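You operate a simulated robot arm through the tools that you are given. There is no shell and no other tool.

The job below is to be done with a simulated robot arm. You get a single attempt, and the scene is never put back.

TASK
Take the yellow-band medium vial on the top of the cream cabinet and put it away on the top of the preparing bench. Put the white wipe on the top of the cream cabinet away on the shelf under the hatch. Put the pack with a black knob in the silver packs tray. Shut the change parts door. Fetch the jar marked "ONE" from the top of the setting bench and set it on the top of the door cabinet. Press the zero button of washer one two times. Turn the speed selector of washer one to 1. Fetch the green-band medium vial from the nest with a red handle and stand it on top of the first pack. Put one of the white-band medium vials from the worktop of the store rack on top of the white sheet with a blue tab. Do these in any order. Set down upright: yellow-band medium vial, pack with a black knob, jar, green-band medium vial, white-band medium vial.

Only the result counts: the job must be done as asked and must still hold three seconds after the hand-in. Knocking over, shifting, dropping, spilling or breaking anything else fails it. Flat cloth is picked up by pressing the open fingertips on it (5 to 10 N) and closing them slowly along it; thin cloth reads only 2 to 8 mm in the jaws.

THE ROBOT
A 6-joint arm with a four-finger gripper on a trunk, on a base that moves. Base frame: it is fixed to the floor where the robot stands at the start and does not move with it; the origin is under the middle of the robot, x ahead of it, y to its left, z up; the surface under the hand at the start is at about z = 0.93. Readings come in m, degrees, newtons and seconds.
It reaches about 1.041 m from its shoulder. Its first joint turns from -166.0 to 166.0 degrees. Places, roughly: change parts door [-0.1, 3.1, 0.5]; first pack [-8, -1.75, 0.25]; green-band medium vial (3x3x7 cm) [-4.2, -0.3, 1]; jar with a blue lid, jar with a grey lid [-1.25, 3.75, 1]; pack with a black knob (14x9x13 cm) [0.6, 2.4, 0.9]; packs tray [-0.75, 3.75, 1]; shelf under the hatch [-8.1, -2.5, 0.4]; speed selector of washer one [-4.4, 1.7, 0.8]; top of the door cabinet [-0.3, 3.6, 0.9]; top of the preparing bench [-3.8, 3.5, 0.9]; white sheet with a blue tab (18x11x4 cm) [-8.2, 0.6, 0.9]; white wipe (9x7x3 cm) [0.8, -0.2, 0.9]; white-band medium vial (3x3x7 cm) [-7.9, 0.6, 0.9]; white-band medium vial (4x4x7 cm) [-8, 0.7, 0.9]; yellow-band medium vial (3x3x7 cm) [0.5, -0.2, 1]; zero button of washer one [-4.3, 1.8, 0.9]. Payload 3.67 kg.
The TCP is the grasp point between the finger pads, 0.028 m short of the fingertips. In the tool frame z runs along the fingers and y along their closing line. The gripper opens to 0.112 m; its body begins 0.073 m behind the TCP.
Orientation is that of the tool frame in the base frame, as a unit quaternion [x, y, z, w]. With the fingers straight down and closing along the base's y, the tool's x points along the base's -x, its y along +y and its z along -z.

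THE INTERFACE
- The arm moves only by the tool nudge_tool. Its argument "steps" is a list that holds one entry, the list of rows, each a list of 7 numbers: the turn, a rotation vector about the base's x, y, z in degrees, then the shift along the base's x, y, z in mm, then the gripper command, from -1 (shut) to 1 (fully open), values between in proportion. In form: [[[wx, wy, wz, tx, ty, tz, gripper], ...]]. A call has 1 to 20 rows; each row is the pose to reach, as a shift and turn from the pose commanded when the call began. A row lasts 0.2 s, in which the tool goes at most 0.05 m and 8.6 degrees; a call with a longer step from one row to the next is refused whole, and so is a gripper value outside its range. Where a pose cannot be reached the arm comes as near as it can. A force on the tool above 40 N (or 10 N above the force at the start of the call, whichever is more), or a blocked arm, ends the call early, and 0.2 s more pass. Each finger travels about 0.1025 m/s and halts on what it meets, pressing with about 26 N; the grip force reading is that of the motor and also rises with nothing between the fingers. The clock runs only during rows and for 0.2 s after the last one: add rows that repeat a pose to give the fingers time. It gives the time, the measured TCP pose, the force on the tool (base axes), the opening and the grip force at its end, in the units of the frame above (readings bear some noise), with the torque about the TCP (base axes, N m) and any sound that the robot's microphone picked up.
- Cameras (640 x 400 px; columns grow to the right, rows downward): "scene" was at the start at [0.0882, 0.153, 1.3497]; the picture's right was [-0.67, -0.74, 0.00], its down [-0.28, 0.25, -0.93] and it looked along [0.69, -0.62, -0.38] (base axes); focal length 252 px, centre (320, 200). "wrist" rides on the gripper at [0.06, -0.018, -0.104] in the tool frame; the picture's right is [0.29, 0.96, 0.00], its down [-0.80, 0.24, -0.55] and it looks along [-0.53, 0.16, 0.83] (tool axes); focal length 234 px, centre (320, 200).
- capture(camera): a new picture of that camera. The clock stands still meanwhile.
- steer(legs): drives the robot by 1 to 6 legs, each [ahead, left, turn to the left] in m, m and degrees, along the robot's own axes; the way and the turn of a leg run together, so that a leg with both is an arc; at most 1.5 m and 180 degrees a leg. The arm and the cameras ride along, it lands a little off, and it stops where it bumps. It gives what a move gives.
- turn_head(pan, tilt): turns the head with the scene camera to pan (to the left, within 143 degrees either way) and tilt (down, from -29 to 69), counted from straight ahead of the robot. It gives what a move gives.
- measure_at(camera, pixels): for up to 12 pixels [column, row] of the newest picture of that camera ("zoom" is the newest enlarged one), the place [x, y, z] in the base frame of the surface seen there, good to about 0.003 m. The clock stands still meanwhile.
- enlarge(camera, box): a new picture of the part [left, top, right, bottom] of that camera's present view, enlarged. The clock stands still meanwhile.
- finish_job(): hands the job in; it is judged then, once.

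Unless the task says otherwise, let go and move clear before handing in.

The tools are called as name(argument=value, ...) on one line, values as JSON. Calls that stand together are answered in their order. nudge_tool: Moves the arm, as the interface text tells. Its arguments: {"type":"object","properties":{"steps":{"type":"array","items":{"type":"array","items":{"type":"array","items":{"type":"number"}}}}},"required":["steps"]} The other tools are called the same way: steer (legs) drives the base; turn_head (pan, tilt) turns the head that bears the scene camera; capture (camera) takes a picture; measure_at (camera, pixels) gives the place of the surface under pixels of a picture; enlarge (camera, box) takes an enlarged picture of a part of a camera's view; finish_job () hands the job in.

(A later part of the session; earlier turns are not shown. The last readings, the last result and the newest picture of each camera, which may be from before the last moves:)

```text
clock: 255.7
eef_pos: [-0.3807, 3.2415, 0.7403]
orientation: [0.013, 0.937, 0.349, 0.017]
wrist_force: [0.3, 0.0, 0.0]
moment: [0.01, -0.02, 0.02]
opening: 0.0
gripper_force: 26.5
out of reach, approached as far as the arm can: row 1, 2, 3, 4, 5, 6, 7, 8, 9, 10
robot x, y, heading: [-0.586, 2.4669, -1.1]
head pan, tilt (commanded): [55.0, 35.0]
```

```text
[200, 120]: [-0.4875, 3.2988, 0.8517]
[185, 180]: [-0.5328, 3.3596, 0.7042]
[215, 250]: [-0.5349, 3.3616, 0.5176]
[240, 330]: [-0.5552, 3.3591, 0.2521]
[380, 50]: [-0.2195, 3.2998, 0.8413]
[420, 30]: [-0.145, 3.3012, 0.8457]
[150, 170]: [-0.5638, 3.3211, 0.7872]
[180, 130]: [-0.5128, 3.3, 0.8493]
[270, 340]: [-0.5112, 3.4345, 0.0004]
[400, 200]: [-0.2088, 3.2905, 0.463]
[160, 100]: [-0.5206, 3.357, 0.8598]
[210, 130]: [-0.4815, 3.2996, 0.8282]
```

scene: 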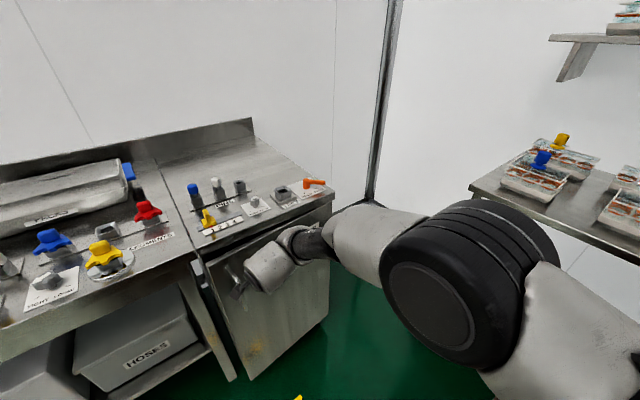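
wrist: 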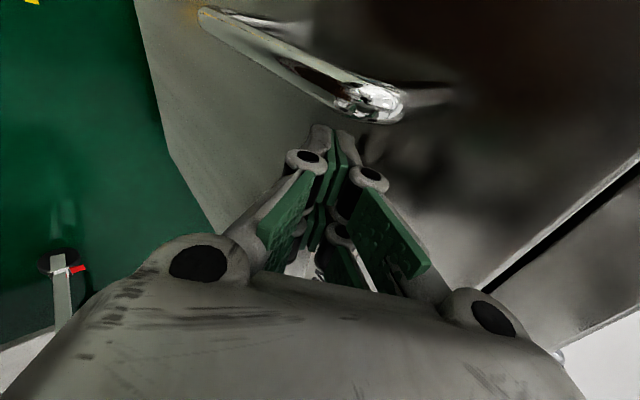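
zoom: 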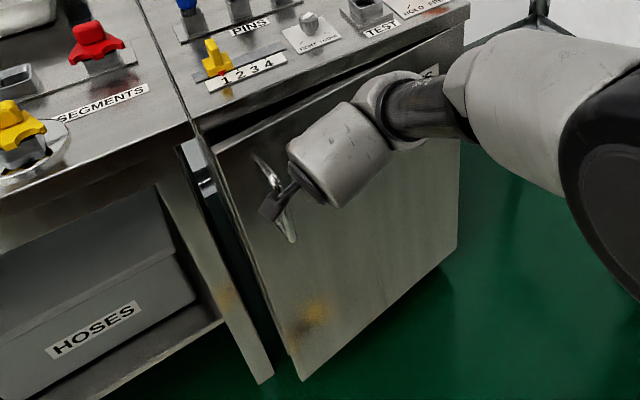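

The door still has a small gap at its free edge and I lack reach. I back the tool off, slide the base 0.12 m toward the cabinet and push again.

nudge_tool(steps=[[[0, 0, 0, 5, -30, 0, -1], [0, 0, 0, 10, -70, 0, -1], [0, 0, 0, 12, -110, 0, -1], [0, 0, 0, 12, -130, 0, -1], [0, 0, 0, 12, -130, 0, -1]]])

steer(legs=[[0, 0.12, 0]])

capture(camera="scene")

measure_at(camera="scene", pixels=[[215, 265], [235, 300], [225, 250], [300, 215], [330, 290], [290, 300]])

```text
clock: 256.9
eef_pos: [-0.3663, 3.1123, 0.7357]
orientation: [0.007, 0.942, 0.337, 0.004]
wrist_force: [-0.3, -0.3, 0.8]
moment: [0.02, 0.03, 0.01]
opening: 0.0001
gripper_force: 25.9
out of reach, approached as far as the arm can: row 1, 4, 5
robot x, y, heading: [-0.5809, 2.4619, -1.2]
head pan, tilt (commanded): [55.0, 35.0]
```

```text
clock: 258.1
eef_pos: [-0.3654, 3.2309, 0.7356]
orientation: [0.007, 0.942, 0.337, 0.003]
wrist_force: [0.3, -0.2, 0.1]
moment: [-0.01, -0.01, 0.02]
opening: 0.0001
gripper_force: 25.5
robot x, y, heading: [-0.5839, 2.5827, -1.2]
head pan, tilt (commanded): [55.0, 35.0]
```

```text
taken
```

scene: 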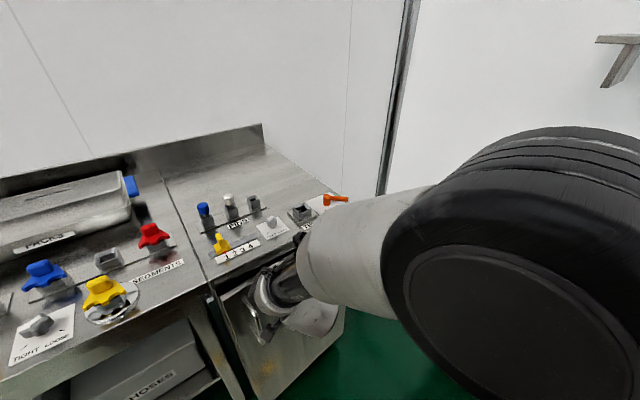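

```text
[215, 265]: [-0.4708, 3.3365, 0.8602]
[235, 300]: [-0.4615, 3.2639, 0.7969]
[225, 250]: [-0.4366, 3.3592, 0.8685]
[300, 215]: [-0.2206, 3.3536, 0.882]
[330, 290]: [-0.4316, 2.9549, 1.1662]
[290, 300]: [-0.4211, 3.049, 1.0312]
```

Free edge now at y≈3.264. I push again until it stops.

nudge_tool(steps=[[[0, 0, 0, 0, 10, 0, -1], [0, 0, 0, 0, 20, 0, -1], [0, 0, 0, 0, 28, 0, -1], [0, 0, 0, 0, 36, 0, -1], [0, 0, 0, 0, 42, 0, -1], [0, 0, 0, 0, 48, 0, -1]]])

capture(camera="scene")

capture(camera="wrist")

```text
clock: 259.5
eef_pos: [-0.3651, 3.2803, 0.7355]
orientation: [0.008, 0.942, 0.336, 0.005]
wrist_force: [-0.1, -0.4, 0.0]
moment: [0.02, 0.01, 0.04]
opening: 0.0
gripper_force: 26.3
out of reach, approached as far as the arm can: row 1
robot x, y, heading: [-0.5791, 2.5848, -1.0]
head pan, tilt (commanded): [55.0, 35.0]
```

```text
taken
```

scene: 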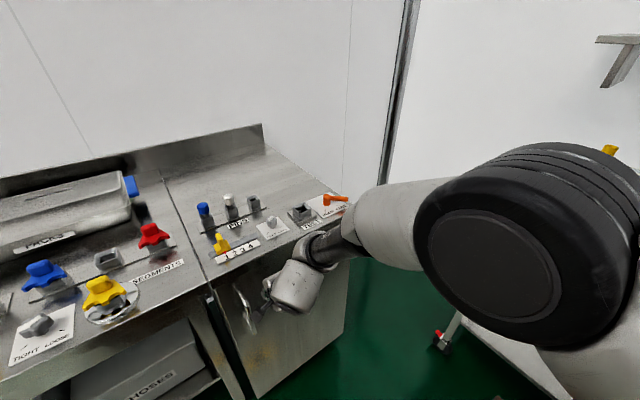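

```text
taken
```

wrist: 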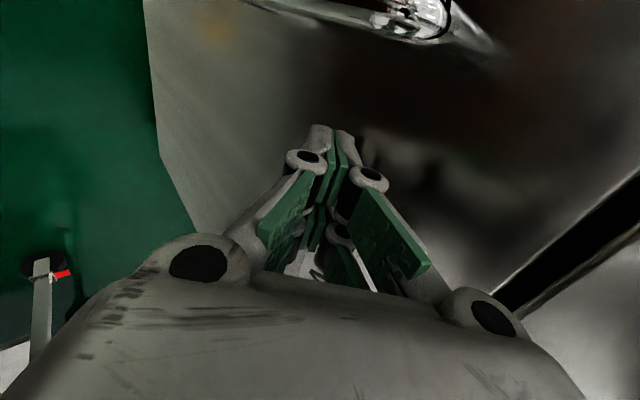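

No resistance yet. I zoom in on the gap again.

enlarge(camera="scene", box=[190, 240, 370, 400])

measure_at(camera="zoom", pixels=[[120, 210], [150, 300], [200, 350], [400, 280], [500, 130], [560, 200], [110, 170], [85, 180], [95, 260], [300, 330]])

```text
2.50 times, centred on (280, 320) of scene
```

zoom: 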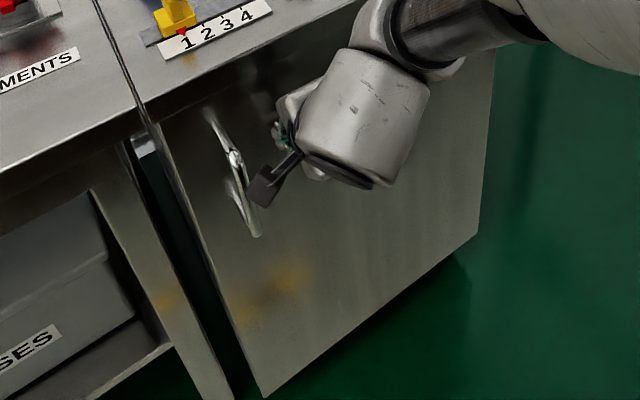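

```text
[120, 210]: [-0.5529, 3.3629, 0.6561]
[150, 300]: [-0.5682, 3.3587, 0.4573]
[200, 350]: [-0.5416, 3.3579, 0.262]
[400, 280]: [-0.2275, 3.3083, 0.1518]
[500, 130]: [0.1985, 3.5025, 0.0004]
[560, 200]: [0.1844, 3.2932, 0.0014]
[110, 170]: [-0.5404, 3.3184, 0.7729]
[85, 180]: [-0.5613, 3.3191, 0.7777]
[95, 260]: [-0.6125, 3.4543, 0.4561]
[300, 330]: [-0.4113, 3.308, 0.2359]
```

The door face now measures y 3.308 at both x -0.23 and x -0.41, so it is essentially shut. I give one gentle extra push to make sure.

nudge_tool(steps=[[[0, 0, 0, 0, 3, 0, -1], [0, 0, 0, 0, 6, 0, -1], [0, 0, 0, 0, 9, 0, -1], [0, 0, 0, 0, 12, 0, -1], [0, 0, 0, 0, 12, 0, -1]]])

measure_at(camera="scene", pixels=[[250, 360], [265, 380], [330, 330], [300, 350], [270, 340], [340, 300]])

```text
clock: 260.4
eef_pos: [-0.3643, 3.2835, 0.7342]
orientation: [0.007, 0.943, 0.333, 0.005]
wrist_force: [-0.6, -14.1, 5.8]
moment: [-0.04, 0.09, 0.34]
opening: 0.0
gripper_force: 26.1
robot x, y, heading: [-0.5829, 2.5814, -1.1]
head pan, tilt (commanded): [55.0, 35.0]
stopped in row 4: the force on the tool passed its limit at 46 N (the readings are from after the stop); the commanded pose is now the measured one
```

```text
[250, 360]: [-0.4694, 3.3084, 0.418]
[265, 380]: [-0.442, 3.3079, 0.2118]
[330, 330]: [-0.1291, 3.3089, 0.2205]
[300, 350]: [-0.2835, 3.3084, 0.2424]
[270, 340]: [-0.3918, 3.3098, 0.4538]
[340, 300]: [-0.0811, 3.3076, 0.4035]
```

The door is shut (46 N resistance, face flat at y 3.308). I retract the tool, straighten it and raise it.

nudge_tool(steps=[[[0, 0, 0, 0, -40, 0, -1], [0, 0, 0, 0, -80, 10, -1], [0, 0, 0, 0, -120, 40, -1], [-8, 0, 0, 0, -150, 75, -1], [-16, 0, 0, 0, -170, 115, -1], [-24, 0, 0, 0, -180, 160, -1], [-32, 0, 0, 0, -190, 205, -1], [-38.9, 0, 0, 0, -190, 250, -1], [-38.9, 0, 0, 0, -190, 295, -1], [-38.9, 0, 0, 0, -190, 340, -1], [-38.9, 0, 0, 0, -190, 385, -1], [-38.9, 0, 0, 0, -190, 430, -1], [-38.9, 0, 0, 0, -190, 465, -1], [-38.9, 0, 0, 0, -190, 465, -1]]])

capture(camera="scene")

```text
clock: 263.4
eef_pos: [-0.3669, 3.0927, 1.1955]
orientation: [0.005, 0.99, 0.013, 0.139]
wrist_force: [-0.4, 0.9, 0.2]
moment: [-0.01, 0.01, 0.02]
opening: 0.0003
gripper_force: 25.8
out of reach, approached as far as the arm can: row 4, 5, 6, 7, 8, 9, 10, 11, 12, 13, 14
robot x, y, heading: [-0.583, 2.5821, -1.1]
head pan, tilt (commanded): [55.0, 35.0]
```

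```text
taken
```

scene: 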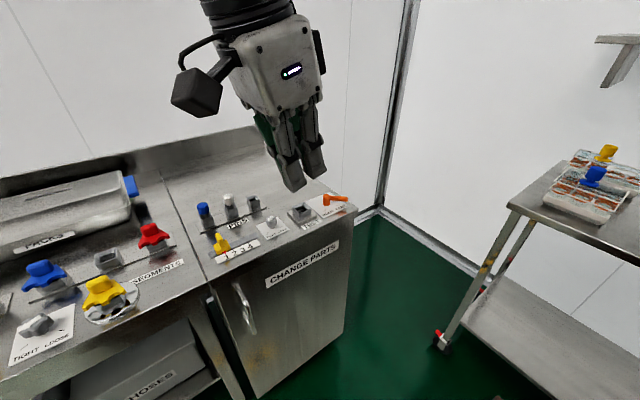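

The CHANGE PARTS door is shut. I bring the arm back to the travel pose.

nudge_tool(steps=[[[0, 4, 0, 25, -40, 0, -1], [-0.7, 8, 0.3, 50, -80, 0, -1], [-1, 12, 0.5, 75, -120, 0, -1], [-1.5, 16, 0.6, 100, -160, 0, -1], [-1.5, 16, 0.6, 125, -200, 0, -1], [-1.5, 16, 0.6, 150, -240, 0, -1], [-1.5, 16, 0.6, 170, -282, 0, -1], [-1.5, 16, 0.6, 190, -325, 0, -1], [-1.5, 16, 0.6, 207, -369, 0, -1], [-1.5, 16, 0.6, 222, -414, 0, -1], [-1.5, 16, 0.6, 236, -460, 0, -1], [-1.5, 16, 0.6, 248, -507, 0, -1], [-1.5, 16, 0.6, 260, -554, 0, -1], [-1.5, 16, 0.6, 271, -600, 0, -1], [-1.5, 16, 0.6, 279, -646, 0, -1], [-1.5, 16, 0.6, 284, -690, 0, -1], [-1.5, 16, 0.6, 284, -690, 0, -1]]])

capture(camera="scene")

turn_head(pan=0, tilt=15)

capture(camera="scene")

```text
clock: 267.0
eef_pos: [-0.0865, 2.516, 1.176]
orientation: [-0.002, 0.99, -0.137, 0.023]
wrist_force: [0.5, 0.7, -0.8]
moment: [-0.02, 0.01, 0.03]
opening: 0.0
gripper_force: 26.0
out of reach, approached as far as the arm can: row 1, 2, 3, 4, 5, 6, 7, 8, 9, 10, 11, 12, 13, 14, 15, 16, 17
robot x, y, heading: [-0.5821, 2.5773, -1.1]
head pan, tilt (commanded): [55.0, 35.0]
```

```text
taken
```

scene: 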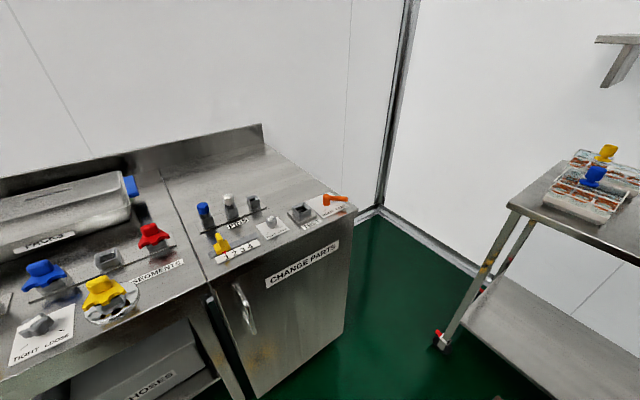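

```text
clock: 268.2
eef_pos: [-0.0857, 2.516, 1.1757]
orientation: [-0.001, 0.99, -0.137, 0.024]
wrist_force: [0.4, -0.2, 0.2]
moment: [0.01, -0.02, -0.02]
opening: 0.0
gripper_force: 26.1
robot x, y, heading: [-0.5808, 2.5805, -1.2]
head pan, tilt (commanded): [0.0, 15.0]
```

```text
taken
```

scene: 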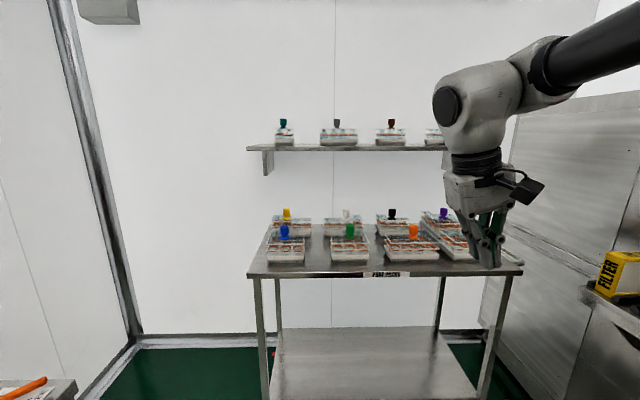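

The arm seems to be in an awkward joint configuration after the tilts. I move it toward the original start pose (to the robot's right) to recover.

nudge_tool(steps=[[[2, 0.3, 0, -2, -40, 5, -1], [4, 0.6, 0, -4, -80, 10, -1], [6, 1, 0, -6, -120, 15, -1], [8, 1.3, 0, -8, -160, 20, -1], [10, 1.6, 0, -10, -200, 25, -1], [12, 2, 0, -12, -240, 30, -1], [14, 2.3, 0, -14, -280, 30, -1], [15.7, 2.6, 0, -15, -320, 30, -1], [15.7, 2.6, 0, -15, -345, 30, -1], [15.7, 2.6, 0, -15, -345, 30, -1]]])

capture(camera="scene")

```text
clock: 270.4
eef_pos: [-0.0135, 2.4951, 1.1111]
orientation: [0.02, 0.992, -0.127, 0.016]
wrist_force: [-1.0, -0.5, -0.1]
moment: [0.01, -0.07, 0.01]
opening: 0.0
gripper_force: 25.9
out of reach, approached as far as the arm can: row 1, 2, 3, 4, 5, 6, 7, 8, 9, 10
robot x, y, heading: [-0.5824, 2.5809, -1.1]
head pan, tilt (commanded): [0.0, 15.0]
```

```text
taken
```

scene: 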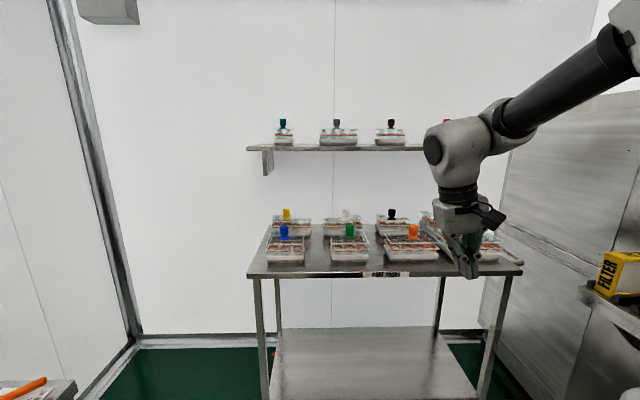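

The tool hardly moved. I look at the arm itself to understand its configuration.

turn_head(pan=-50, tilt=25)

capture(camera="scene")

turn_head(pan=-60, tilt=-15)

capture(camera="scene")

```text
clock: 271.6
eef_pos: [-0.0151, 2.4956, 1.1104]
orientation: [0.019, 0.992, -0.127, 0.015]
wrist_force: [-0.1, -1.2, 0.0]
moment: [0.02, 0.01, 0.01]
opening: 0.0001
gripper_force: 26.0
robot x, y, heading: [-0.5786, 2.5799, -1.1]
head pan, tilt (commanded): [-50.0, 25.0]
```

```text
taken
```

scene: 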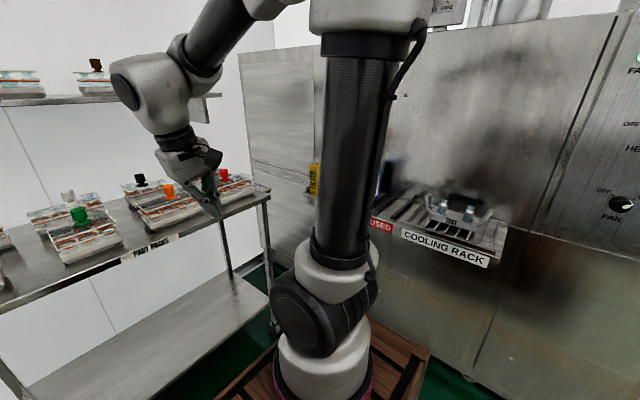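

```text
clock: 272.7
eef_pos: [-0.014, 2.4948, 1.1098]
orientation: [0.019, 0.991, -0.128, 0.015]
wrist_force: [0.2, -0.7, -0.7]
moment: [-0.03, 0.0, -0.03]
opening: 0.0001
gripper_force: 25.7
robot x, y, heading: [-0.5809, 2.5802, -1.0]
head pan, tilt (commanded): [-60.0, -15.0]
```

```text
taken
```

scene: 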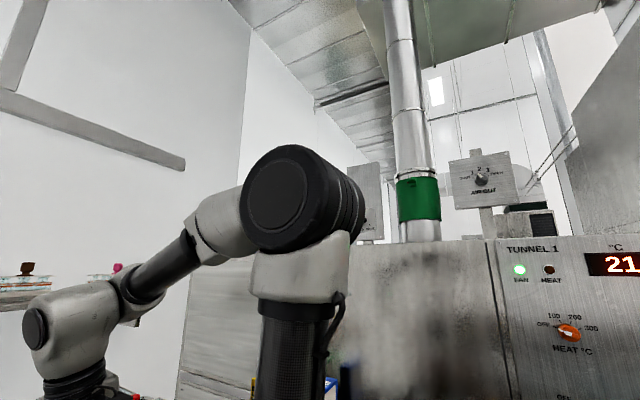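

The configuration looks like the usual one (elbow up). I test whether the roll joint is at its limit by turning the tool about the vertical.

nudge_tool(steps=[[[0, 0, 8, 0, 0, 20, -1], [0, 0, 16, 0, 0, 40, -1], [0, 0, 24, 0, 0, 60, -1], [0, 0, 32, 0, 0, 60, -1]]])

```text
clock: 273.7
eef_pos: [-0.0778, 2.6499, 1.147]
orientation: [-0.249, 0.959, -0.123, 0.053]
wrist_force: [0.0, -0.2, -0.6]
moment: [0.02, 0.0, 0.0]
opening: 0.0
gripper_force: 26.1
out of reach, approached as far as the arm can: row 1, 2, 3, 4
robot x, y, heading: [-0.5802, 2.5828, -0.9]
head pan, tilt (commanded): [-60.0, -15.0]
```

Turning +z dragged the whole arm left, so the roll joint is at its stop. I unwind the tool about -z instead.

nudge_tool(steps=[[[0, 0, -8, 0, 0, 10, -1], [0, 0, -16, 0, 0, 20, -1], [0, 0, -24, 0, 0, 30, -1], [0, 0, -32, 0, 0, 40, -1], [0, 0, -40, 0, 0, 50, -1], [0, 0, -48, 0, 0, 50, -1], [0, 0, -56, 0, 0, 50, -1], [0, 0, -64, 0, 0, 50, -1], [0, 0, -72, 0, 0, 50, -1], [0, 0, -80, 0, 0, 50, -1], [0, 0, -88, 0, 0, 50, -1]]])

capture(camera="scene")

```text
clock: 276.1
eef_pos: [-0.0527, 2.5874, 1.2011]
orientation: [0.469, 0.864, -0.182, 0.022]
wrist_force: [-0.1, 0.8, 0.0]
moment: [-0.03, -0.04, 0.02]
opening: 0.0003
gripper_force: 26.6
out of reach, approached as far as the arm can: row 3, 4, 5, 6, 7, 8, 9, 10, 11
robot x, y, heading: [-0.5796, 2.579, -1.1]
head pan, tilt (commanded): [-60.0, -15.0]
```

```text
taken
```

scene: 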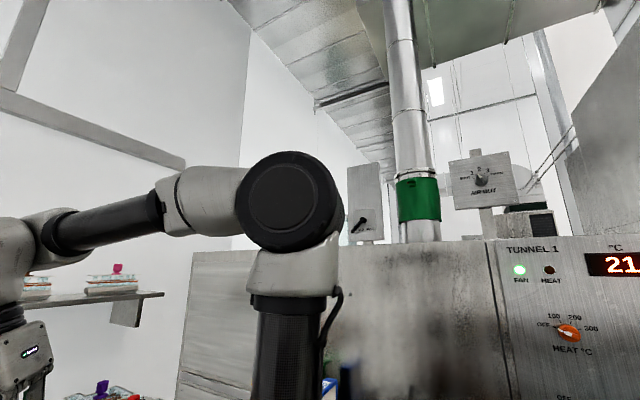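

The tool kept a 21° tilt with yaw -57°. I straighten it to vertical at this yaw, in a more extended place, to see whether this branch is free.

nudge_tool(steps=[[[5, -2, 0, 15, 15, 10, -1], [10, -4, 0, 30, 30, 20, -1], [15, -6, 0, 45, 45, 30, -1], [19.7, -7.8, 0, 60, 60, 40, -1], [19.7, -7.8, 0, 60, 60, 40, -1], [19.7, -7.8, 0, 60, 60, 40, -1]]])

turn_head(pan=-30, tilt=10)

capture(camera="scene")

```text
clock: 277.5
eef_pos: [0.0095, 2.6421, 1.2343]
orientation: [0.473, 0.87, -0.083, 0.112]
wrist_force: [0.4, 0.1, 0.1]
moment: [-0.04, 0.01, 0.04]
opening: 0.0003
gripper_force: 26.4
out of reach, approached as far as the arm can: row 1, 2, 3, 4, 5, 6
robot x, y, heading: [-0.5833, 2.5814, -1.1]
head pan, tilt (commanded): [-60.0, -15.0]
```

```text
clock: 278.4
eef_pos: [0.0097, 2.6425, 1.2343]
orientation: [0.472, 0.87, -0.082, 0.113]
wrist_force: [0.3, 0.0, 0.4]
moment: [0.0, 0.02, 0.01]
opening: 0.0
gripper_force: 25.3
robot x, y, heading: [-0.5819, 2.5799, -0.8]
head pan, tilt (commanded): [-30.0, 10.0]
```

```text
taken
```

scene: 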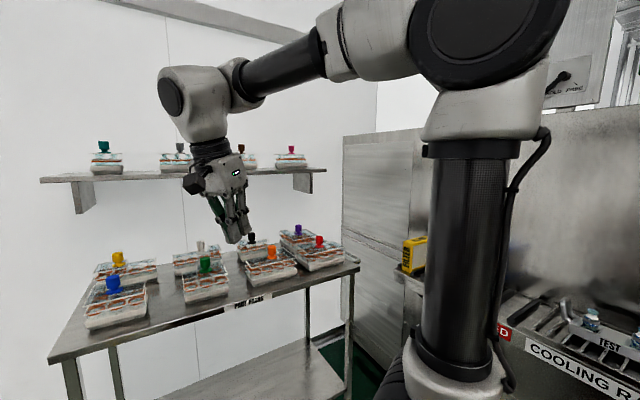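

The tool keeps a sideways tilt because the wrist is in its flipped branch. I back the base into the free aisle and go through a forward-pitched pose, which earlier let the wrist flip back.

steer(legs=[[-0.9, 0, 1.0]])

nudge_tool(steps=[[[-1.3, -2.9, 7.1, 40, -10, -20, -1], [-2.6, -5.8, 14.2, 80, -20, -40, -1], [-3.9, -8.7, 21.3, 120, -30, -60, -1], [-5.1, -11.6, 28.4, 160, -40, -80, -1], [-6.4, -14.5, 35.5, 200, -50, -100, -1], [-7.6, -17.3, 42.6, 240, -60, -120, -1], [-8.9, -20.2, 49.7, 280, -70, -140, -1], [-10.1, -23, 56.8, 320, -80, -160, -1], [-10.1, -23, 56.8, 350, -90, -180, -1], [-10.1, -23, 56.8, 350, -90, -180, -1]]])

capture(camera="scene")

```text
clock: 283.2
eef_pos: [-0.8934, 2.661, 1.2347]
orientation: [0.467, 0.873, -0.082, 0.113]
wrist_force: [-0.4, -0.7, 0.2]
moment: [0.01, -0.01, 0.02]
opening: 0.0
gripper_force: 25.6
robot x, y, heading: [-1.4872, 2.5909, -0.5]
head pan, tilt (commanded): [-30.0, 10.0]
```

```text
clock: 285.4
eef_pos: [-0.5752, 2.5525, 1.0388]
orientation: [-0.004, 0.926, -0.057, 0.373]
wrist_force: [-0.7, -0.3, -0.3]
moment: [-0.01, -0.02, -0.02]
opening: 0.0003
gripper_force: 25.7
out of reach, approached as far as the arm can: row 7, 8, 9
robot x, y, heading: [-1.4824, 2.5928, -0.5]
head pan, tilt (commanded): [-30.0, 10.0]
```

```text
taken
```

scene: 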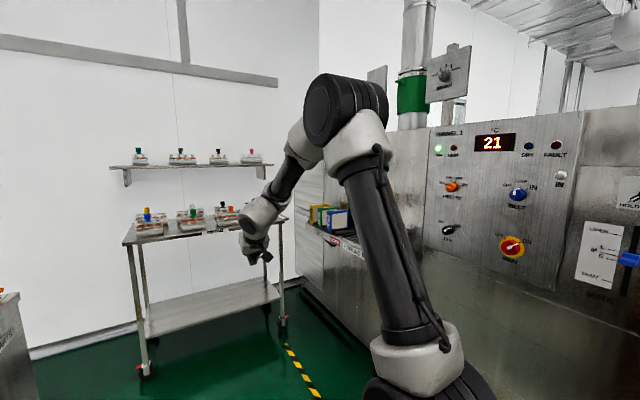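

Row 10 nearly reached a 44° pitch here. I now bring the tool back to vertical in small steps to see if the wrist flips back.

nudge_tool(steps=[[[1.1, 7.3, 0, -5, -5, 15, -1], [2.2, 14.6, 0, -10, -10, 30, -1], [3.3, 21.9, 0, -20, -15, 45, -1], [4.4, 29.2, -0.2, -30, -20, 60, -1], [5.5, 36.5, -0.3, -40, -25, 80, -1], [6.7, 43.9, -0.5, -50, -30, 100, -1], [6.7, 43.9, -0.5, -50, -30, 100, -1], [6.7, 43.9, -0.5, -50, -30, 100, -1]]])

capture(camera="scene")

```text
clock: 287.2
eef_pos: [-0.6063, 2.5453, 1.1388]
orientation: [0.024, 0.99, -0.141, -0.009]
wrist_force: [-0.1, 0.6, 0.3]
moment: [-0.01, 0.03, 0.01]
opening: 0.0
gripper_force: 25.5
out of reach, approached as far as the arm can: row 1, 2, 3, 4, 5, 6, 7, 8
robot x, y, heading: [-1.485, 2.5903, -0.6]
head pan, tilt (commanded): [-30.0, 10.0]
```

```text
taken
```

scene: 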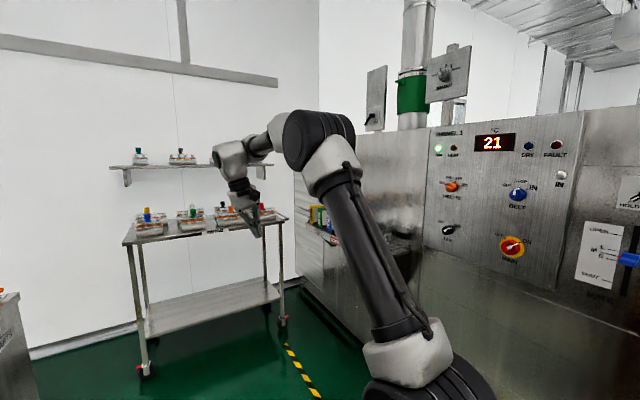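

The tool always keeps a 16° sideways tilt to the right: the second wrist joint is at its stop in the flipped branch. I roll the tool sideways to the right, toward the singular pose, to get back to the other branch.

nudge_tool(steps=[[[-8, 0, 0, 0, 0, 0, -1], [-16, 0, 0, 0, 0, 0, -1], [-24, 0, 0, 0, 0, 0, -1], [-32, 0, 0, 0, 0, 0, -1], [-40, 0, 0, 0, 0, 0, -1], [-48, 0, 0, 0, 0, 0, -1], [-56, 0, 0, 0, 0, 0, -1], [-64, 0, 0, 0, 0, 0, -1], [-64, 0, 0, 0, 0, 0, -1]]])

capture(camera="scene")

```text
clock: 289.2
eef_pos: [-0.6052, 2.5463, 1.1398]
orientation: [0.025, 0.764, -0.645, 0.005]
wrist_force: [1.1, -0.2, -0.9]
moment: [0.01, -0.03, 0.01]
opening: 0.0001
gripper_force: 26.0
robot x, y, heading: [-1.4825, 2.5925, -0.6]
head pan, tilt (commanded): [-30.0, 10.0]
```

```text
taken
```

scene: 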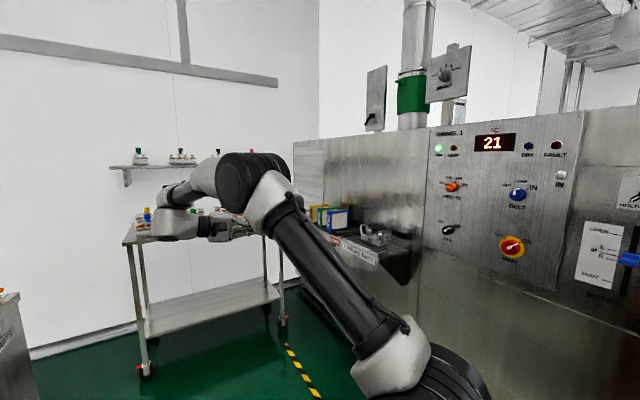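

All rows were reached; the tool now points to the right (80°). I continue through horizontal to 115°.

nudge_tool(steps=[[[-6, 0, 0, 0, 0, 0, -1], [-12, 0, 0, 0, 0, 0, -1], [-18, 0, 0, 0, 0, 0, -1], [-24, 0, 0, 0, 0, 0, -1], [-30, 0, 0, 0, 0, 0, -1], [-36, 0, 0, 0, 0, 0, -1], [-36, 0, 0, 0, 0, 0, -1]]])

capture(camera="scene")

```text
clock: 290.8
eef_pos: [-0.5611, 2.493, 1.1549]
orientation: [-0.001, -0.543, 0.84, -0.026]
wrist_force: [-0.6, 0.4, -0.1]
moment: [0.02, 0.01, 0.01]
opening: 0.0001
gripper_force: 26.2
out of reach, approached as far as the arm can: row 4, 5, 6, 7
robot x, y, heading: [-1.4861, 2.5909, -0.6]
head pan, tilt (commanded): [-30.0, 10.0]
```

```text
taken
```

scene: 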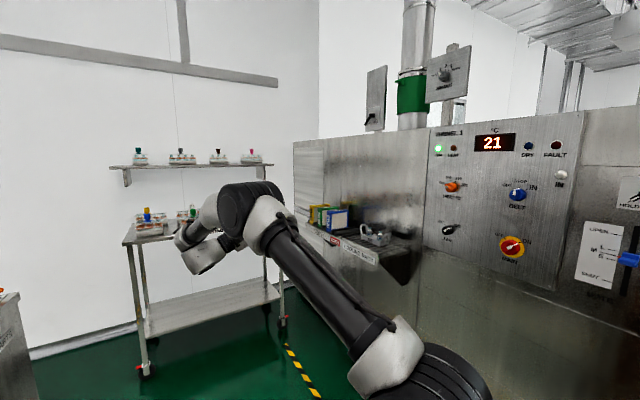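

The tool passed through horizontal. Now I turn it about the y axis (first wrist joint) via the inward side, half the way first.

nudge_tool(steps=[[[0, -8, 0, 0, 0, 0, -1], [0, -16, 0, 0, 0, 0, -1], [0, -24, 0, 0, 0, 0, -1], [0, -32, 0, 0, 0, 0, -1], [0, -40, 0, 0, 0, 0, -1], [0, -48, 0, 0, 0, 0, -1], [0, -56, 0, 0, 0, 0, -1], [0, -64, 0, 0, 0, 0, -1], [0, -72, 0, 0, 0, 0, -1], [0, -80, 0, 0, 0, 0, -1], [0, -88, 0, 0, 0, 0, -1], [0, -88, 0, 0, 0, 0, -1]]])

capture(camera="scene")

```text
clock: 293.4
eef_pos: [-0.5092, 2.3998, 1.1801]
orientation: [-0.554, -0.402, 0.587, -0.432]
wrist_force: [-0.3, 3.1, -0.7]
moment: [-0.01, 0.01, 0.03]
opening: 0.0
gripper_force: 26.4
out of reach, approached as far as the arm can: row 1, 2, 3, 4, 5, 6, 7, 8, 9, 10, 11, 12
robot x, y, heading: [-1.4809, 2.5931, -0.2]
head pan, tilt (commanded): [-30.0, 10.0]
```

```text
taken
```

scene: 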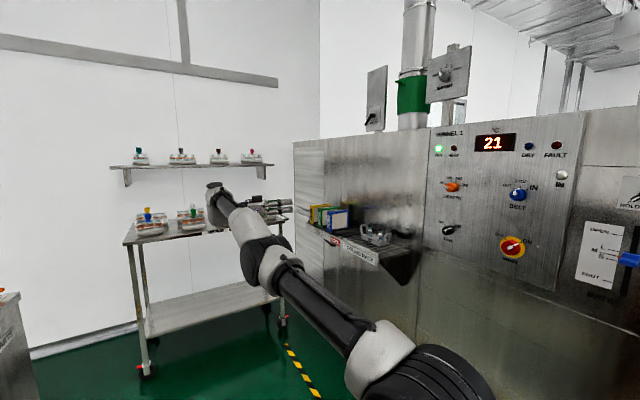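

The tool's direction follows as intended but the arm got stretched. I continue the turn while pulling the tool back inward.

nudge_tool(steps=[[[0, -8, 0, -15, 8, 0, -1], [0, -16, 0, -30, 16, 0, -1], [0, -24, 0, -45, 24, 0, -1], [0, -32, 0, -60, 32, 0, -1], [0, -40, 0, -75, 40, 0, -1], [0, -48, 0, -90, 48, 0, -1], [0, -56, 0, -105, 56, 0, -1], [0, -64, 0, -120, 64, 0, -1], [0, -72, 0, -135, 72, 0, -1], [0, -80, 0, -150, 80, 0, -1], [0, -88, 0, -150, 80, 0, -1], [0, -92, 0, -150, 80, 0, -1], [0, -92, 0, -150, 80, 0, -1]]])

capture(camera="scene")

```text
clock: 296.2
eef_pos: [-0.6581, 2.4756, 1.1788]
orientation: [0.807, -0.031, -0.009, 0.589]
wrist_force: [0.2, 0.2, 0.4]
moment: [0.0, -0.01, 0.02]
opening: 0.0
gripper_force: 25.8
out of reach, approached as far as the arm can: row 1, 2, 3, 4
robot x, y, heading: [-1.4838, 2.5916, -0.6]
head pan, tilt (commanded): [-30.0, 10.0]
```

```text
taken
```

scene: 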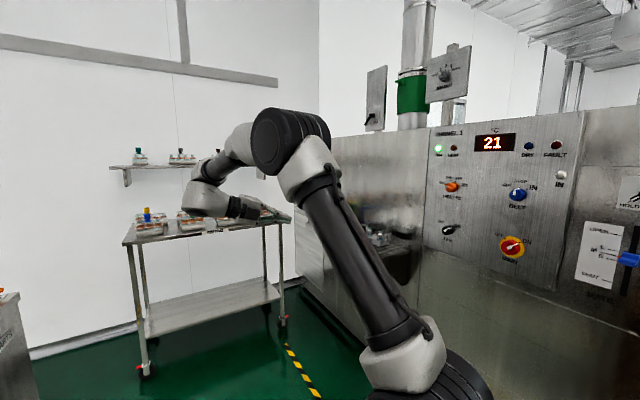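

The tool now points right and 18° below horizontal, with all later rows reached. I swing it down to vertical.

nudge_tool(steps=[[[8, 0, 0, 0, 0, 0, -1], [16, 0, 0, 0, 0, 0, -1], [24, 0, 0, 0, 0, 0, -1], [32, 0, 0, 0, 0, 0, -1], [40, 0, 0, 0, 0, 0, -1], [48, 0, 0, 0, 0, 0, -1], [56, 0, 0, 0, 0, 0, -1], [64, 0, 0, 0, 0, 0, -1], [72, 0, 0, 0, 0, 0, -1], [72, 0, 0, 0, 0, 0, -1]]])

capture(camera="scene")

```text
clock: 298.4
eef_pos: [-0.6572, 2.4773, 1.1773]
orientation: [0.99, -0.023, -0.022, 0.14]
wrist_force: [0.5, -0.2, -0.2]
moment: [0.0, -0.05, 0.01]
opening: 0.0
gripper_force: 26.0
out of reach, approached as far as the arm can: row 8, 9, 10
robot x, y, heading: [-1.4804, 2.5899, -0.3]
head pan, tilt (commanded): [-30.0, 10.0]
```

```text
taken
```

scene: 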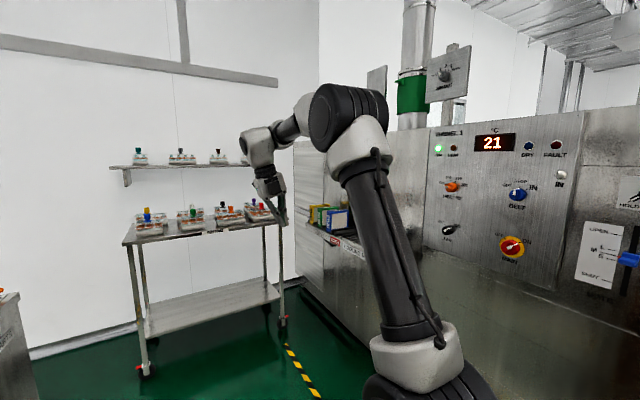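

The tool is still 16° off: most likely the forearm-roll joint (J4) is at its ±166° stop, and the true singular pose is the tool in line with the forearm. I measure the wrist position to plan rotating around a fixed wrist centre.

enlarge(camera="scene", box=[220, 80, 360, 240])

measure_at(camera="zoom", pixels=[[115, 140], [150, 160], [180, 100], [200, 250], [220, 300], [230, 360], [250, 120], [330, 90], [280, 110], [420, 60]])

```text
2.50 times, centred on (290, 160) of scene
```

zoom: 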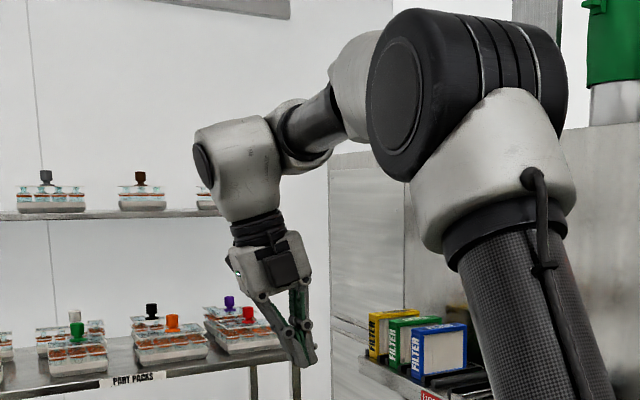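

```text
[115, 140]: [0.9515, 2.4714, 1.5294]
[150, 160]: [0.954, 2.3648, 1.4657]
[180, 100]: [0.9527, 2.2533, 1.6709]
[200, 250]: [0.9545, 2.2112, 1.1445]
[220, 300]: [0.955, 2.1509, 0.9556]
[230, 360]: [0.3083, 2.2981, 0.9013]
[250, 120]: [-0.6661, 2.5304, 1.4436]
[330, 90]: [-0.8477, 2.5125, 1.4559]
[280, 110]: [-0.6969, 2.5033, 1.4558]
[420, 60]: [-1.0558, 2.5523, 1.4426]
```

The zoom shows a forearm-roll / wrist-bend layout: J4 is rolled by ~166° and the forearm is nearly horizontal along +x. I roll the tool about x around a fixed wrist centre (first half), then will bring it over the top.

nudge_tool(steps=[[[-8.2, 0, 0, 0, -32.2, 11.8, -1], [-16.4, 0, 0, 0, -62.5, 28.1, -1], [-24.6, 0, 0, 0, -90, 48.5, -1], [-32.8, 0, 0, 0, -114.4, 72.6, -1], [-41, 0, 0, 0, -135.1, 100, -1], [-49.2, 0, 0, 0, -151.7, 130, -1], [-57.4, 0, 0, 0, -163.9, 162.1, -1], [-65.6, 0, 0, 0, -171.3, 195.6, -1], [-73.8, 0, 0, 0, -173.9, 229.9, -1], [-82, 0, 0, 0, -171.5, 264.1, -1], [-90.2, 0, 0, 0, -164.3, 297.7, -1], [-98.4, 0, 0, 0, -152.4, 329.9, -1]]])

capture(camera="scene")

```text
clock: 301.0
eef_pos: [-0.658, 2.3269, 1.5063]
orientation: [0.538, -0.032, 0.003, 0.842]
wrist_force: [0.3, -0.6, -0.2]
moment: [0.03, 0.01, 0.01]
opening: 0.0
gripper_force: 26.3
robot x, y, heading: [-1.4841, 2.5929, -0.5]
head pan, tilt (commanded): [-30.0, 10.0]
```

```text
taken
```

scene: 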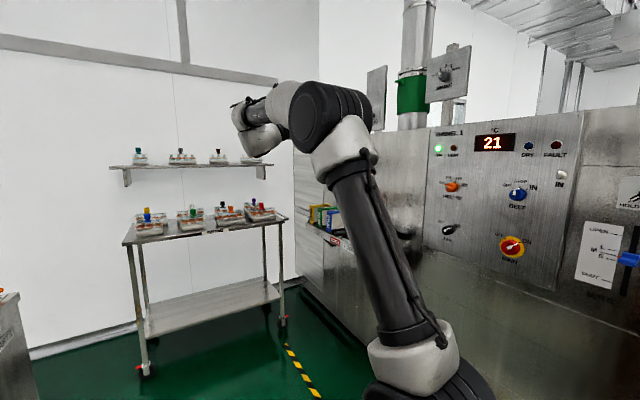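

All rows reached. I continue the roll until the tool points up.

nudge_tool(steps=[[[-8.2, 0, 0, 0, 16.3, 30.1, -1], [-16.4, 0, 0, 0, 36.9, 57.6, -1], [-24.6, 0, 0, 0, 61.1, 81.9, -1], [-32.8, 0, 0, 0, 88.5, 102.6, -1], [-41, 0, 0, 0, 118.6, 119, -1], [-49.2, 0, 0, 0, 150.8, 131, -1], [-57.4, 0, 0, 0, 184.3, 138.4, -1], [-65.6, 0, 0, 0, 218.5, 140.8, -1], [-65.6, 0, 0, 0, 218.5, 140.8, -1]]])

capture(camera="scene")

```text
clock: 303.0
eef_pos: [-0.6566, 2.5437, 1.6502]
orientation: [-0.002, -0.026, 0.018, 1.0]
wrist_force: [0.2, -0.4, 0.5]
moment: [0.02, 0.0, -0.01]
opening: 0.0001
gripper_force: 26.1
robot x, y, heading: [-1.4835, 2.5921, -0.3]
head pan, tilt (commanded): [-30.0, 10.0]
```

```text
taken
```

scene: 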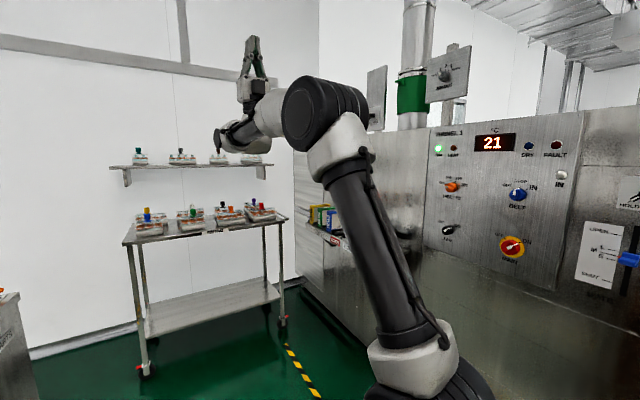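

The tool now points straight up with J4 unrolled. Now I bend it over outward (about +y) through the forearm line and down.

nudge_tool(steps=[[[0, 8.2, 0, 34.2, 0, -2.5, -1], [0, 16.4, 0, 67.8, 0, -9.8, -1], [0, 24.6, 0, 99.9, 0, -21.8, -1], [0, 32.8, 0, 130, 0, -38.3, -1], [0, 41, 0, 157.5, 0, -58.9, -1], [0, 49.2, 0, 181.7, 0, -83.2, -1], [0, 57.4, 0, 202.2, 0, -110.7, -1], [0, 65.6, 0, 218.6, 0, -140.9, -1], [0, 73.8, 0, 230.5, 0, -173, -1], [0, 82, 0, 237.7, 0, -206.6, -1], [0, 90.2, 0, 240, 0, -240.8, -1], [0, 98.4, 0, 237.4, 0, -275.1, -1], [0, 106.6, 0, 230, 0, -308.6, -1]]])

capture(camera="scene")

```text
clock: 305.8
eef_pos: [-0.4271, 2.5502, 1.347]
orientation: [0.007, 0.749, -0.012, 0.663]
wrist_force: [-1.2, 0.8, 0.6]
moment: [-0.03, 0.04, -0.03]
opening: 0.0
gripper_force: 26.0
out of reach, approached as far as the arm can: row 12, 13
robot x, y, heading: [-1.4839, 2.5897, -0.5]
head pan, tilt (commanded): [-30.0, 10.0]
```

```text
taken
```

scene: 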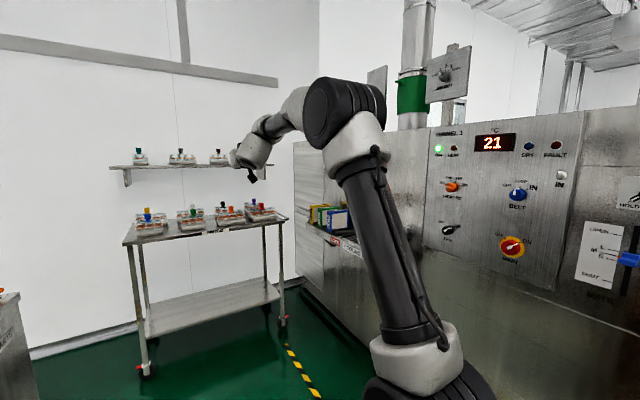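

It lags near the forearm line (row 12-13). I continue the bend downward and see whether it passes.

nudge_tool(steps=[[[0, 8, 0, -3, -5, -28, -1], [0, 16, 0, -15, -6, -62, -1], [0, 24, 0, -32, -6, -92, -1], [0, 32, 0, -52, -6, -119, -1], [0, 40, 0, -76, -6, -143, -1], [0, 48, 0, -102, -6, -163, -1], [0, 48, 0, -102, -6, -163, -1], [0, 48, 0, -102, -6, -163, -1]]])

capture(camera="scene")

```text
clock: 307.6
eef_pos: [-0.5377, 2.5479, 1.1695]
orientation: [-0.023, 0.946, -0.095, 0.308]
wrist_force: [-0.4, 0.3, 0.4]
moment: [-0.02, -0.05, -0.01]
opening: 0.0001
gripper_force: 25.7
out of reach, approached as far as the arm can: row 1, 2, 3, 4, 5, 6, 7, 8
robot x, y, heading: [-1.483, 2.5883, -0.1]
head pan, tilt (commanded): [-30.0, 10.0]
```

```text
taken
```

scene: 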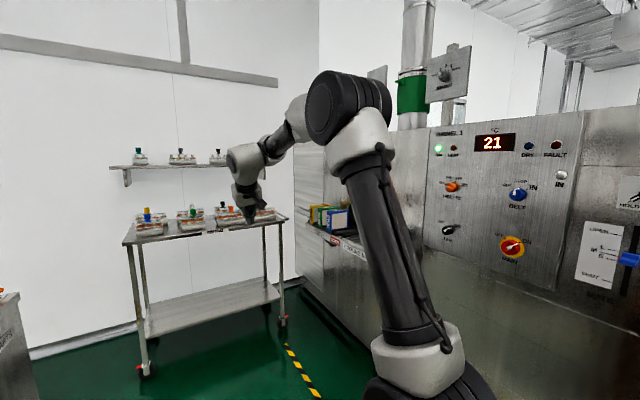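

It flipped again because my path missed the forearm's direction a little. I roll the tool back up again around the wrist, then measure the forearm's true azimuth before crossing.

nudge_tool(steps=[[[-8.4, 0, 0, 0, -27.4, 7.9, -1], [-16.8, 0, 0, 0, -53.3, 19.7, -1], [-25.2, 0, 0, 0, -77.2, 35.2, -1], [-33.6, 0, 0, 0, -98.6, 54, -1], [-42, 0, 0, 0, -117, 75.7, -1], [-50.4, 0, 0, 0, -132, 99.9, -1], [-58.8, 0, 0, 0, -143.4, 126, -1], [-67.2, 0, 0, 0, -150.8, 153.5, -1], [-75.6, 0, 0, 0, -154.1, 181.7, -1], [-84, 0, 0, 0, -153.3, 210.2, -1], [-92.4, 0, 0, 0, -148.3, 238.2, -1], [-100.8, 0, 0, 0, -139.2, 265.2, -1], [-109.2, 0, 0, 0, -126.4, 290.6, -1], [-117.6, 0, 0, 0, -109.9, 313.9, -1], [-126, 0, 0, 0, -90.2, 334.5, -1], [-134.4, 0, 0, 0, -67.8, 352, -1], [-142.8, 0, 0, 0, -43, 366, -1], [-151.2, 0, 0, 0, -16.4, 376.2, -1], [-159.6, 0, 0, 0, 11.4, 382.5, -1], [-168, 0, 0, 0, 39.8, 384.6, -1]]])

capture(camera="scene")

enlarge(camera="scene", box=[200, 30, 400, 170])

```text
clock: 311.8
eef_pos: [-0.5205, 2.4671, 1.5564]
orientation: [0.314, 0.018, 0.947, -0.068]
wrist_force: [0.2, -0.1, -0.9]
moment: [0.02, -0.05, 0.0]
opening: 0.0003
gripper_force: 25.9
out of reach, approached as far as the arm can: row 12, 13, 14, 15, 16, 17, 18, 19, 20
robot x, y, heading: [-1.4821, 2.5917, -0.4]
head pan, tilt (commanded): [-30.0, 10.0]
```

```text
taken
```

scene: 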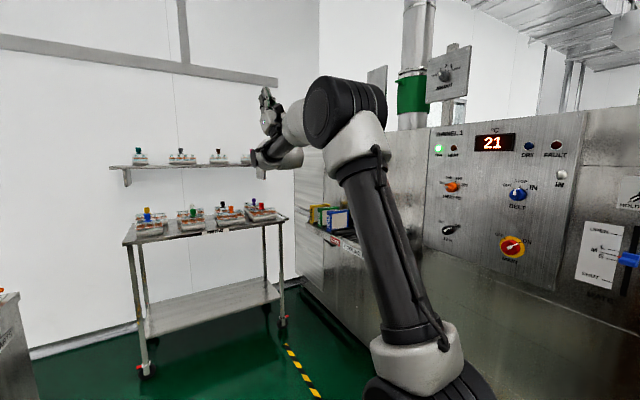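

```text
2.86 times, centred on (300, 100) of scene
```

zoom: 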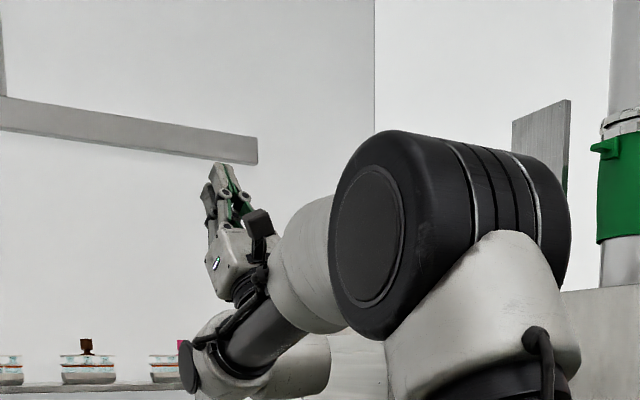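

The bend is now on the upper side but the tool's roll joint is at its stop. I roll the tool about its own axis (positive sense, the one that was free before).

nudge_tool(steps=[[[4.74, 0.62, 6.42, 0, 0, 0, -1], [9.48, 1.24, 12.84, 0, 0, 0, -1], [14.2, 1.86, 19.26, 0, 0, 0, -1], [18.96, 2.48, 25.68, 0, 0, 0, -1], [23.7, 3.1, 32.1, 0, 0, 0, -1], [28.4, 3.7, 38.5, 0, 0, 0, -1], [33.2, 4.3, 44.9, 0, 0, 0, -1], [37.9, 5, 51.4, 0, 0, 0, -1], [42.7, 5.6, 57.8, 0, 0, 0, -1], [47.4, 6.2, 64.2, 0, 0, 0, -1], [52.1, 6.8, 70.6, 0, 0, 0, -1], [56.9, 7.4, 77, 0, 0, 0, -1]]])

enlarge(camera="scene", box=[200, 30, 400, 170])

```text
clock: 314.4
eef_pos: [-0.5221, 2.4718, 1.5638]
orientation: [-0.225, 0.224, -0.581, 0.75]
wrist_force: [0.2, -0.5, -0.4]
moment: [-0.01, 0.0, 0.0]
opening: 0.0001
gripper_force: 26.0
robot x, y, heading: [-1.4868, 2.5952, -0.3]
head pan, tilt (commanded): [-30.0, 10.0]
```

```text
2.86 times, centred on (300, 100) of scene
```

zoom: 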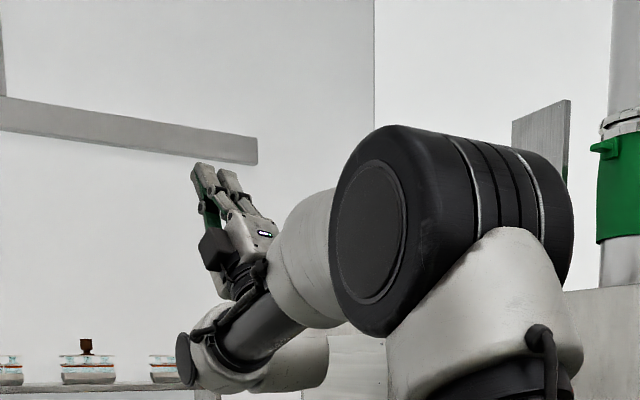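

All rows reached. I roll on by another 84° so that the roll joint is near its middle, then measure the forearm tube's direction.

nudge_tool(steps=[[[4.6, 0.6, 6.1, 0, 0, 0, -1], [9.1, 1.2, 12.2, 0, 0, 0, -1], [13.7, 1.8, 18.3, 0, 0, 0, -1], [18.2, 2.4, 24.4, 0, 0, 0, -1], [22.8, 3, 30.5, 0, 0, 0, -1], [27.3, 3.5, 36.5, 0, 0, 0, -1], [31.9, 4.1, 42.6, 0, 0, 0, -1], [36.4, 4.7, 48.7, 0, 0, 0, -1], [41, 5.3, 54.8, 0, 0, 0, -1], [45.5, 5.9, 60.9, 0, 0, 0, -1], [50.1, 6.5, 67, 0, 0, 0, -1], [50.1, 6.5, 67, 0, 0, 0, -1]]])

enlarge(camera="scene", box=[240, 90, 340, 170])

measure_at(camera="zoom", pixels=[[100, 250], [130, 230], [160, 210], [190, 190], [60, 300], [30, 330], [250, 130], [280, 150], [200, 170], [140, 250]])

```text
clock: 317.0
eef_pos: [-0.5223, 2.4706, 1.5628]
orientation: [-0.017, 0.316, 0.068, 0.946]
wrist_force: [-0.1, -0.4, 0.5]
moment: [0.0, 0.0, -0.03]
opening: 0.0
gripper_force: 25.7
robot x, y, heading: [-1.4827, 2.5935, -0.5]
head pan, tilt (commanded): [-30.0, 10.0]
```

```text
5.00 times, centred on (290, 130) of scene
```

zoom: 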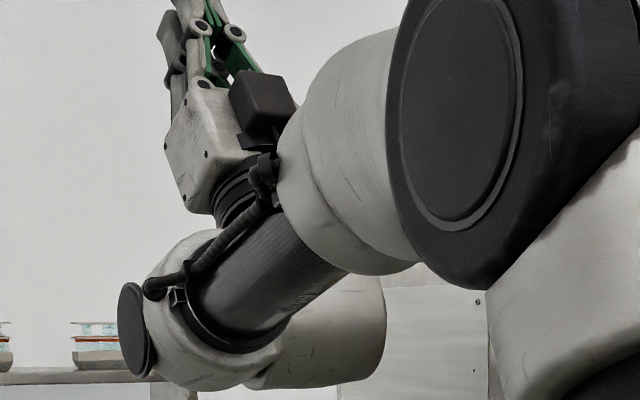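

```text
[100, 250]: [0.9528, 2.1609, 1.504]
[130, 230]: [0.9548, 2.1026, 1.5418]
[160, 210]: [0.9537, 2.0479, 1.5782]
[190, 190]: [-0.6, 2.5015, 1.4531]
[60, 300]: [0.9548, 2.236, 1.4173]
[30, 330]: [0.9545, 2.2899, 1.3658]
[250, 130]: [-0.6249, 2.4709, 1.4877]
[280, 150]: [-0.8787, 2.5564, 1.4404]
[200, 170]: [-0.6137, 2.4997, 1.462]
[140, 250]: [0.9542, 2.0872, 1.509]
```

The picture is clear: the tube's mid-line runs from about (310,240) to (240,310) in the zoom. I measure along it.

measure_at(camera="zoom", pixels=[[310, 245], [300, 255], [290, 265], [280, 275], [270, 285], [260, 295], [250, 305], [240, 315], [330, 160], [350, 180], [370, 200], [130, 330]])

```text
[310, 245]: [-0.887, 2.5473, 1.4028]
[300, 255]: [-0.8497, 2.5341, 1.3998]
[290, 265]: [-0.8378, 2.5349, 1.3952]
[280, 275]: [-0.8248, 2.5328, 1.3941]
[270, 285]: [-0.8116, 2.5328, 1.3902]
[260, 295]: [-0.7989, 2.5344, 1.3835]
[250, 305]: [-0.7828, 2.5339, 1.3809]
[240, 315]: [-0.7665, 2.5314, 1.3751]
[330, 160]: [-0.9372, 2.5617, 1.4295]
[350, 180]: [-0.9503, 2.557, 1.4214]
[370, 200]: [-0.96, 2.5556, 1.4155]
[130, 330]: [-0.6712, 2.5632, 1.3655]
```

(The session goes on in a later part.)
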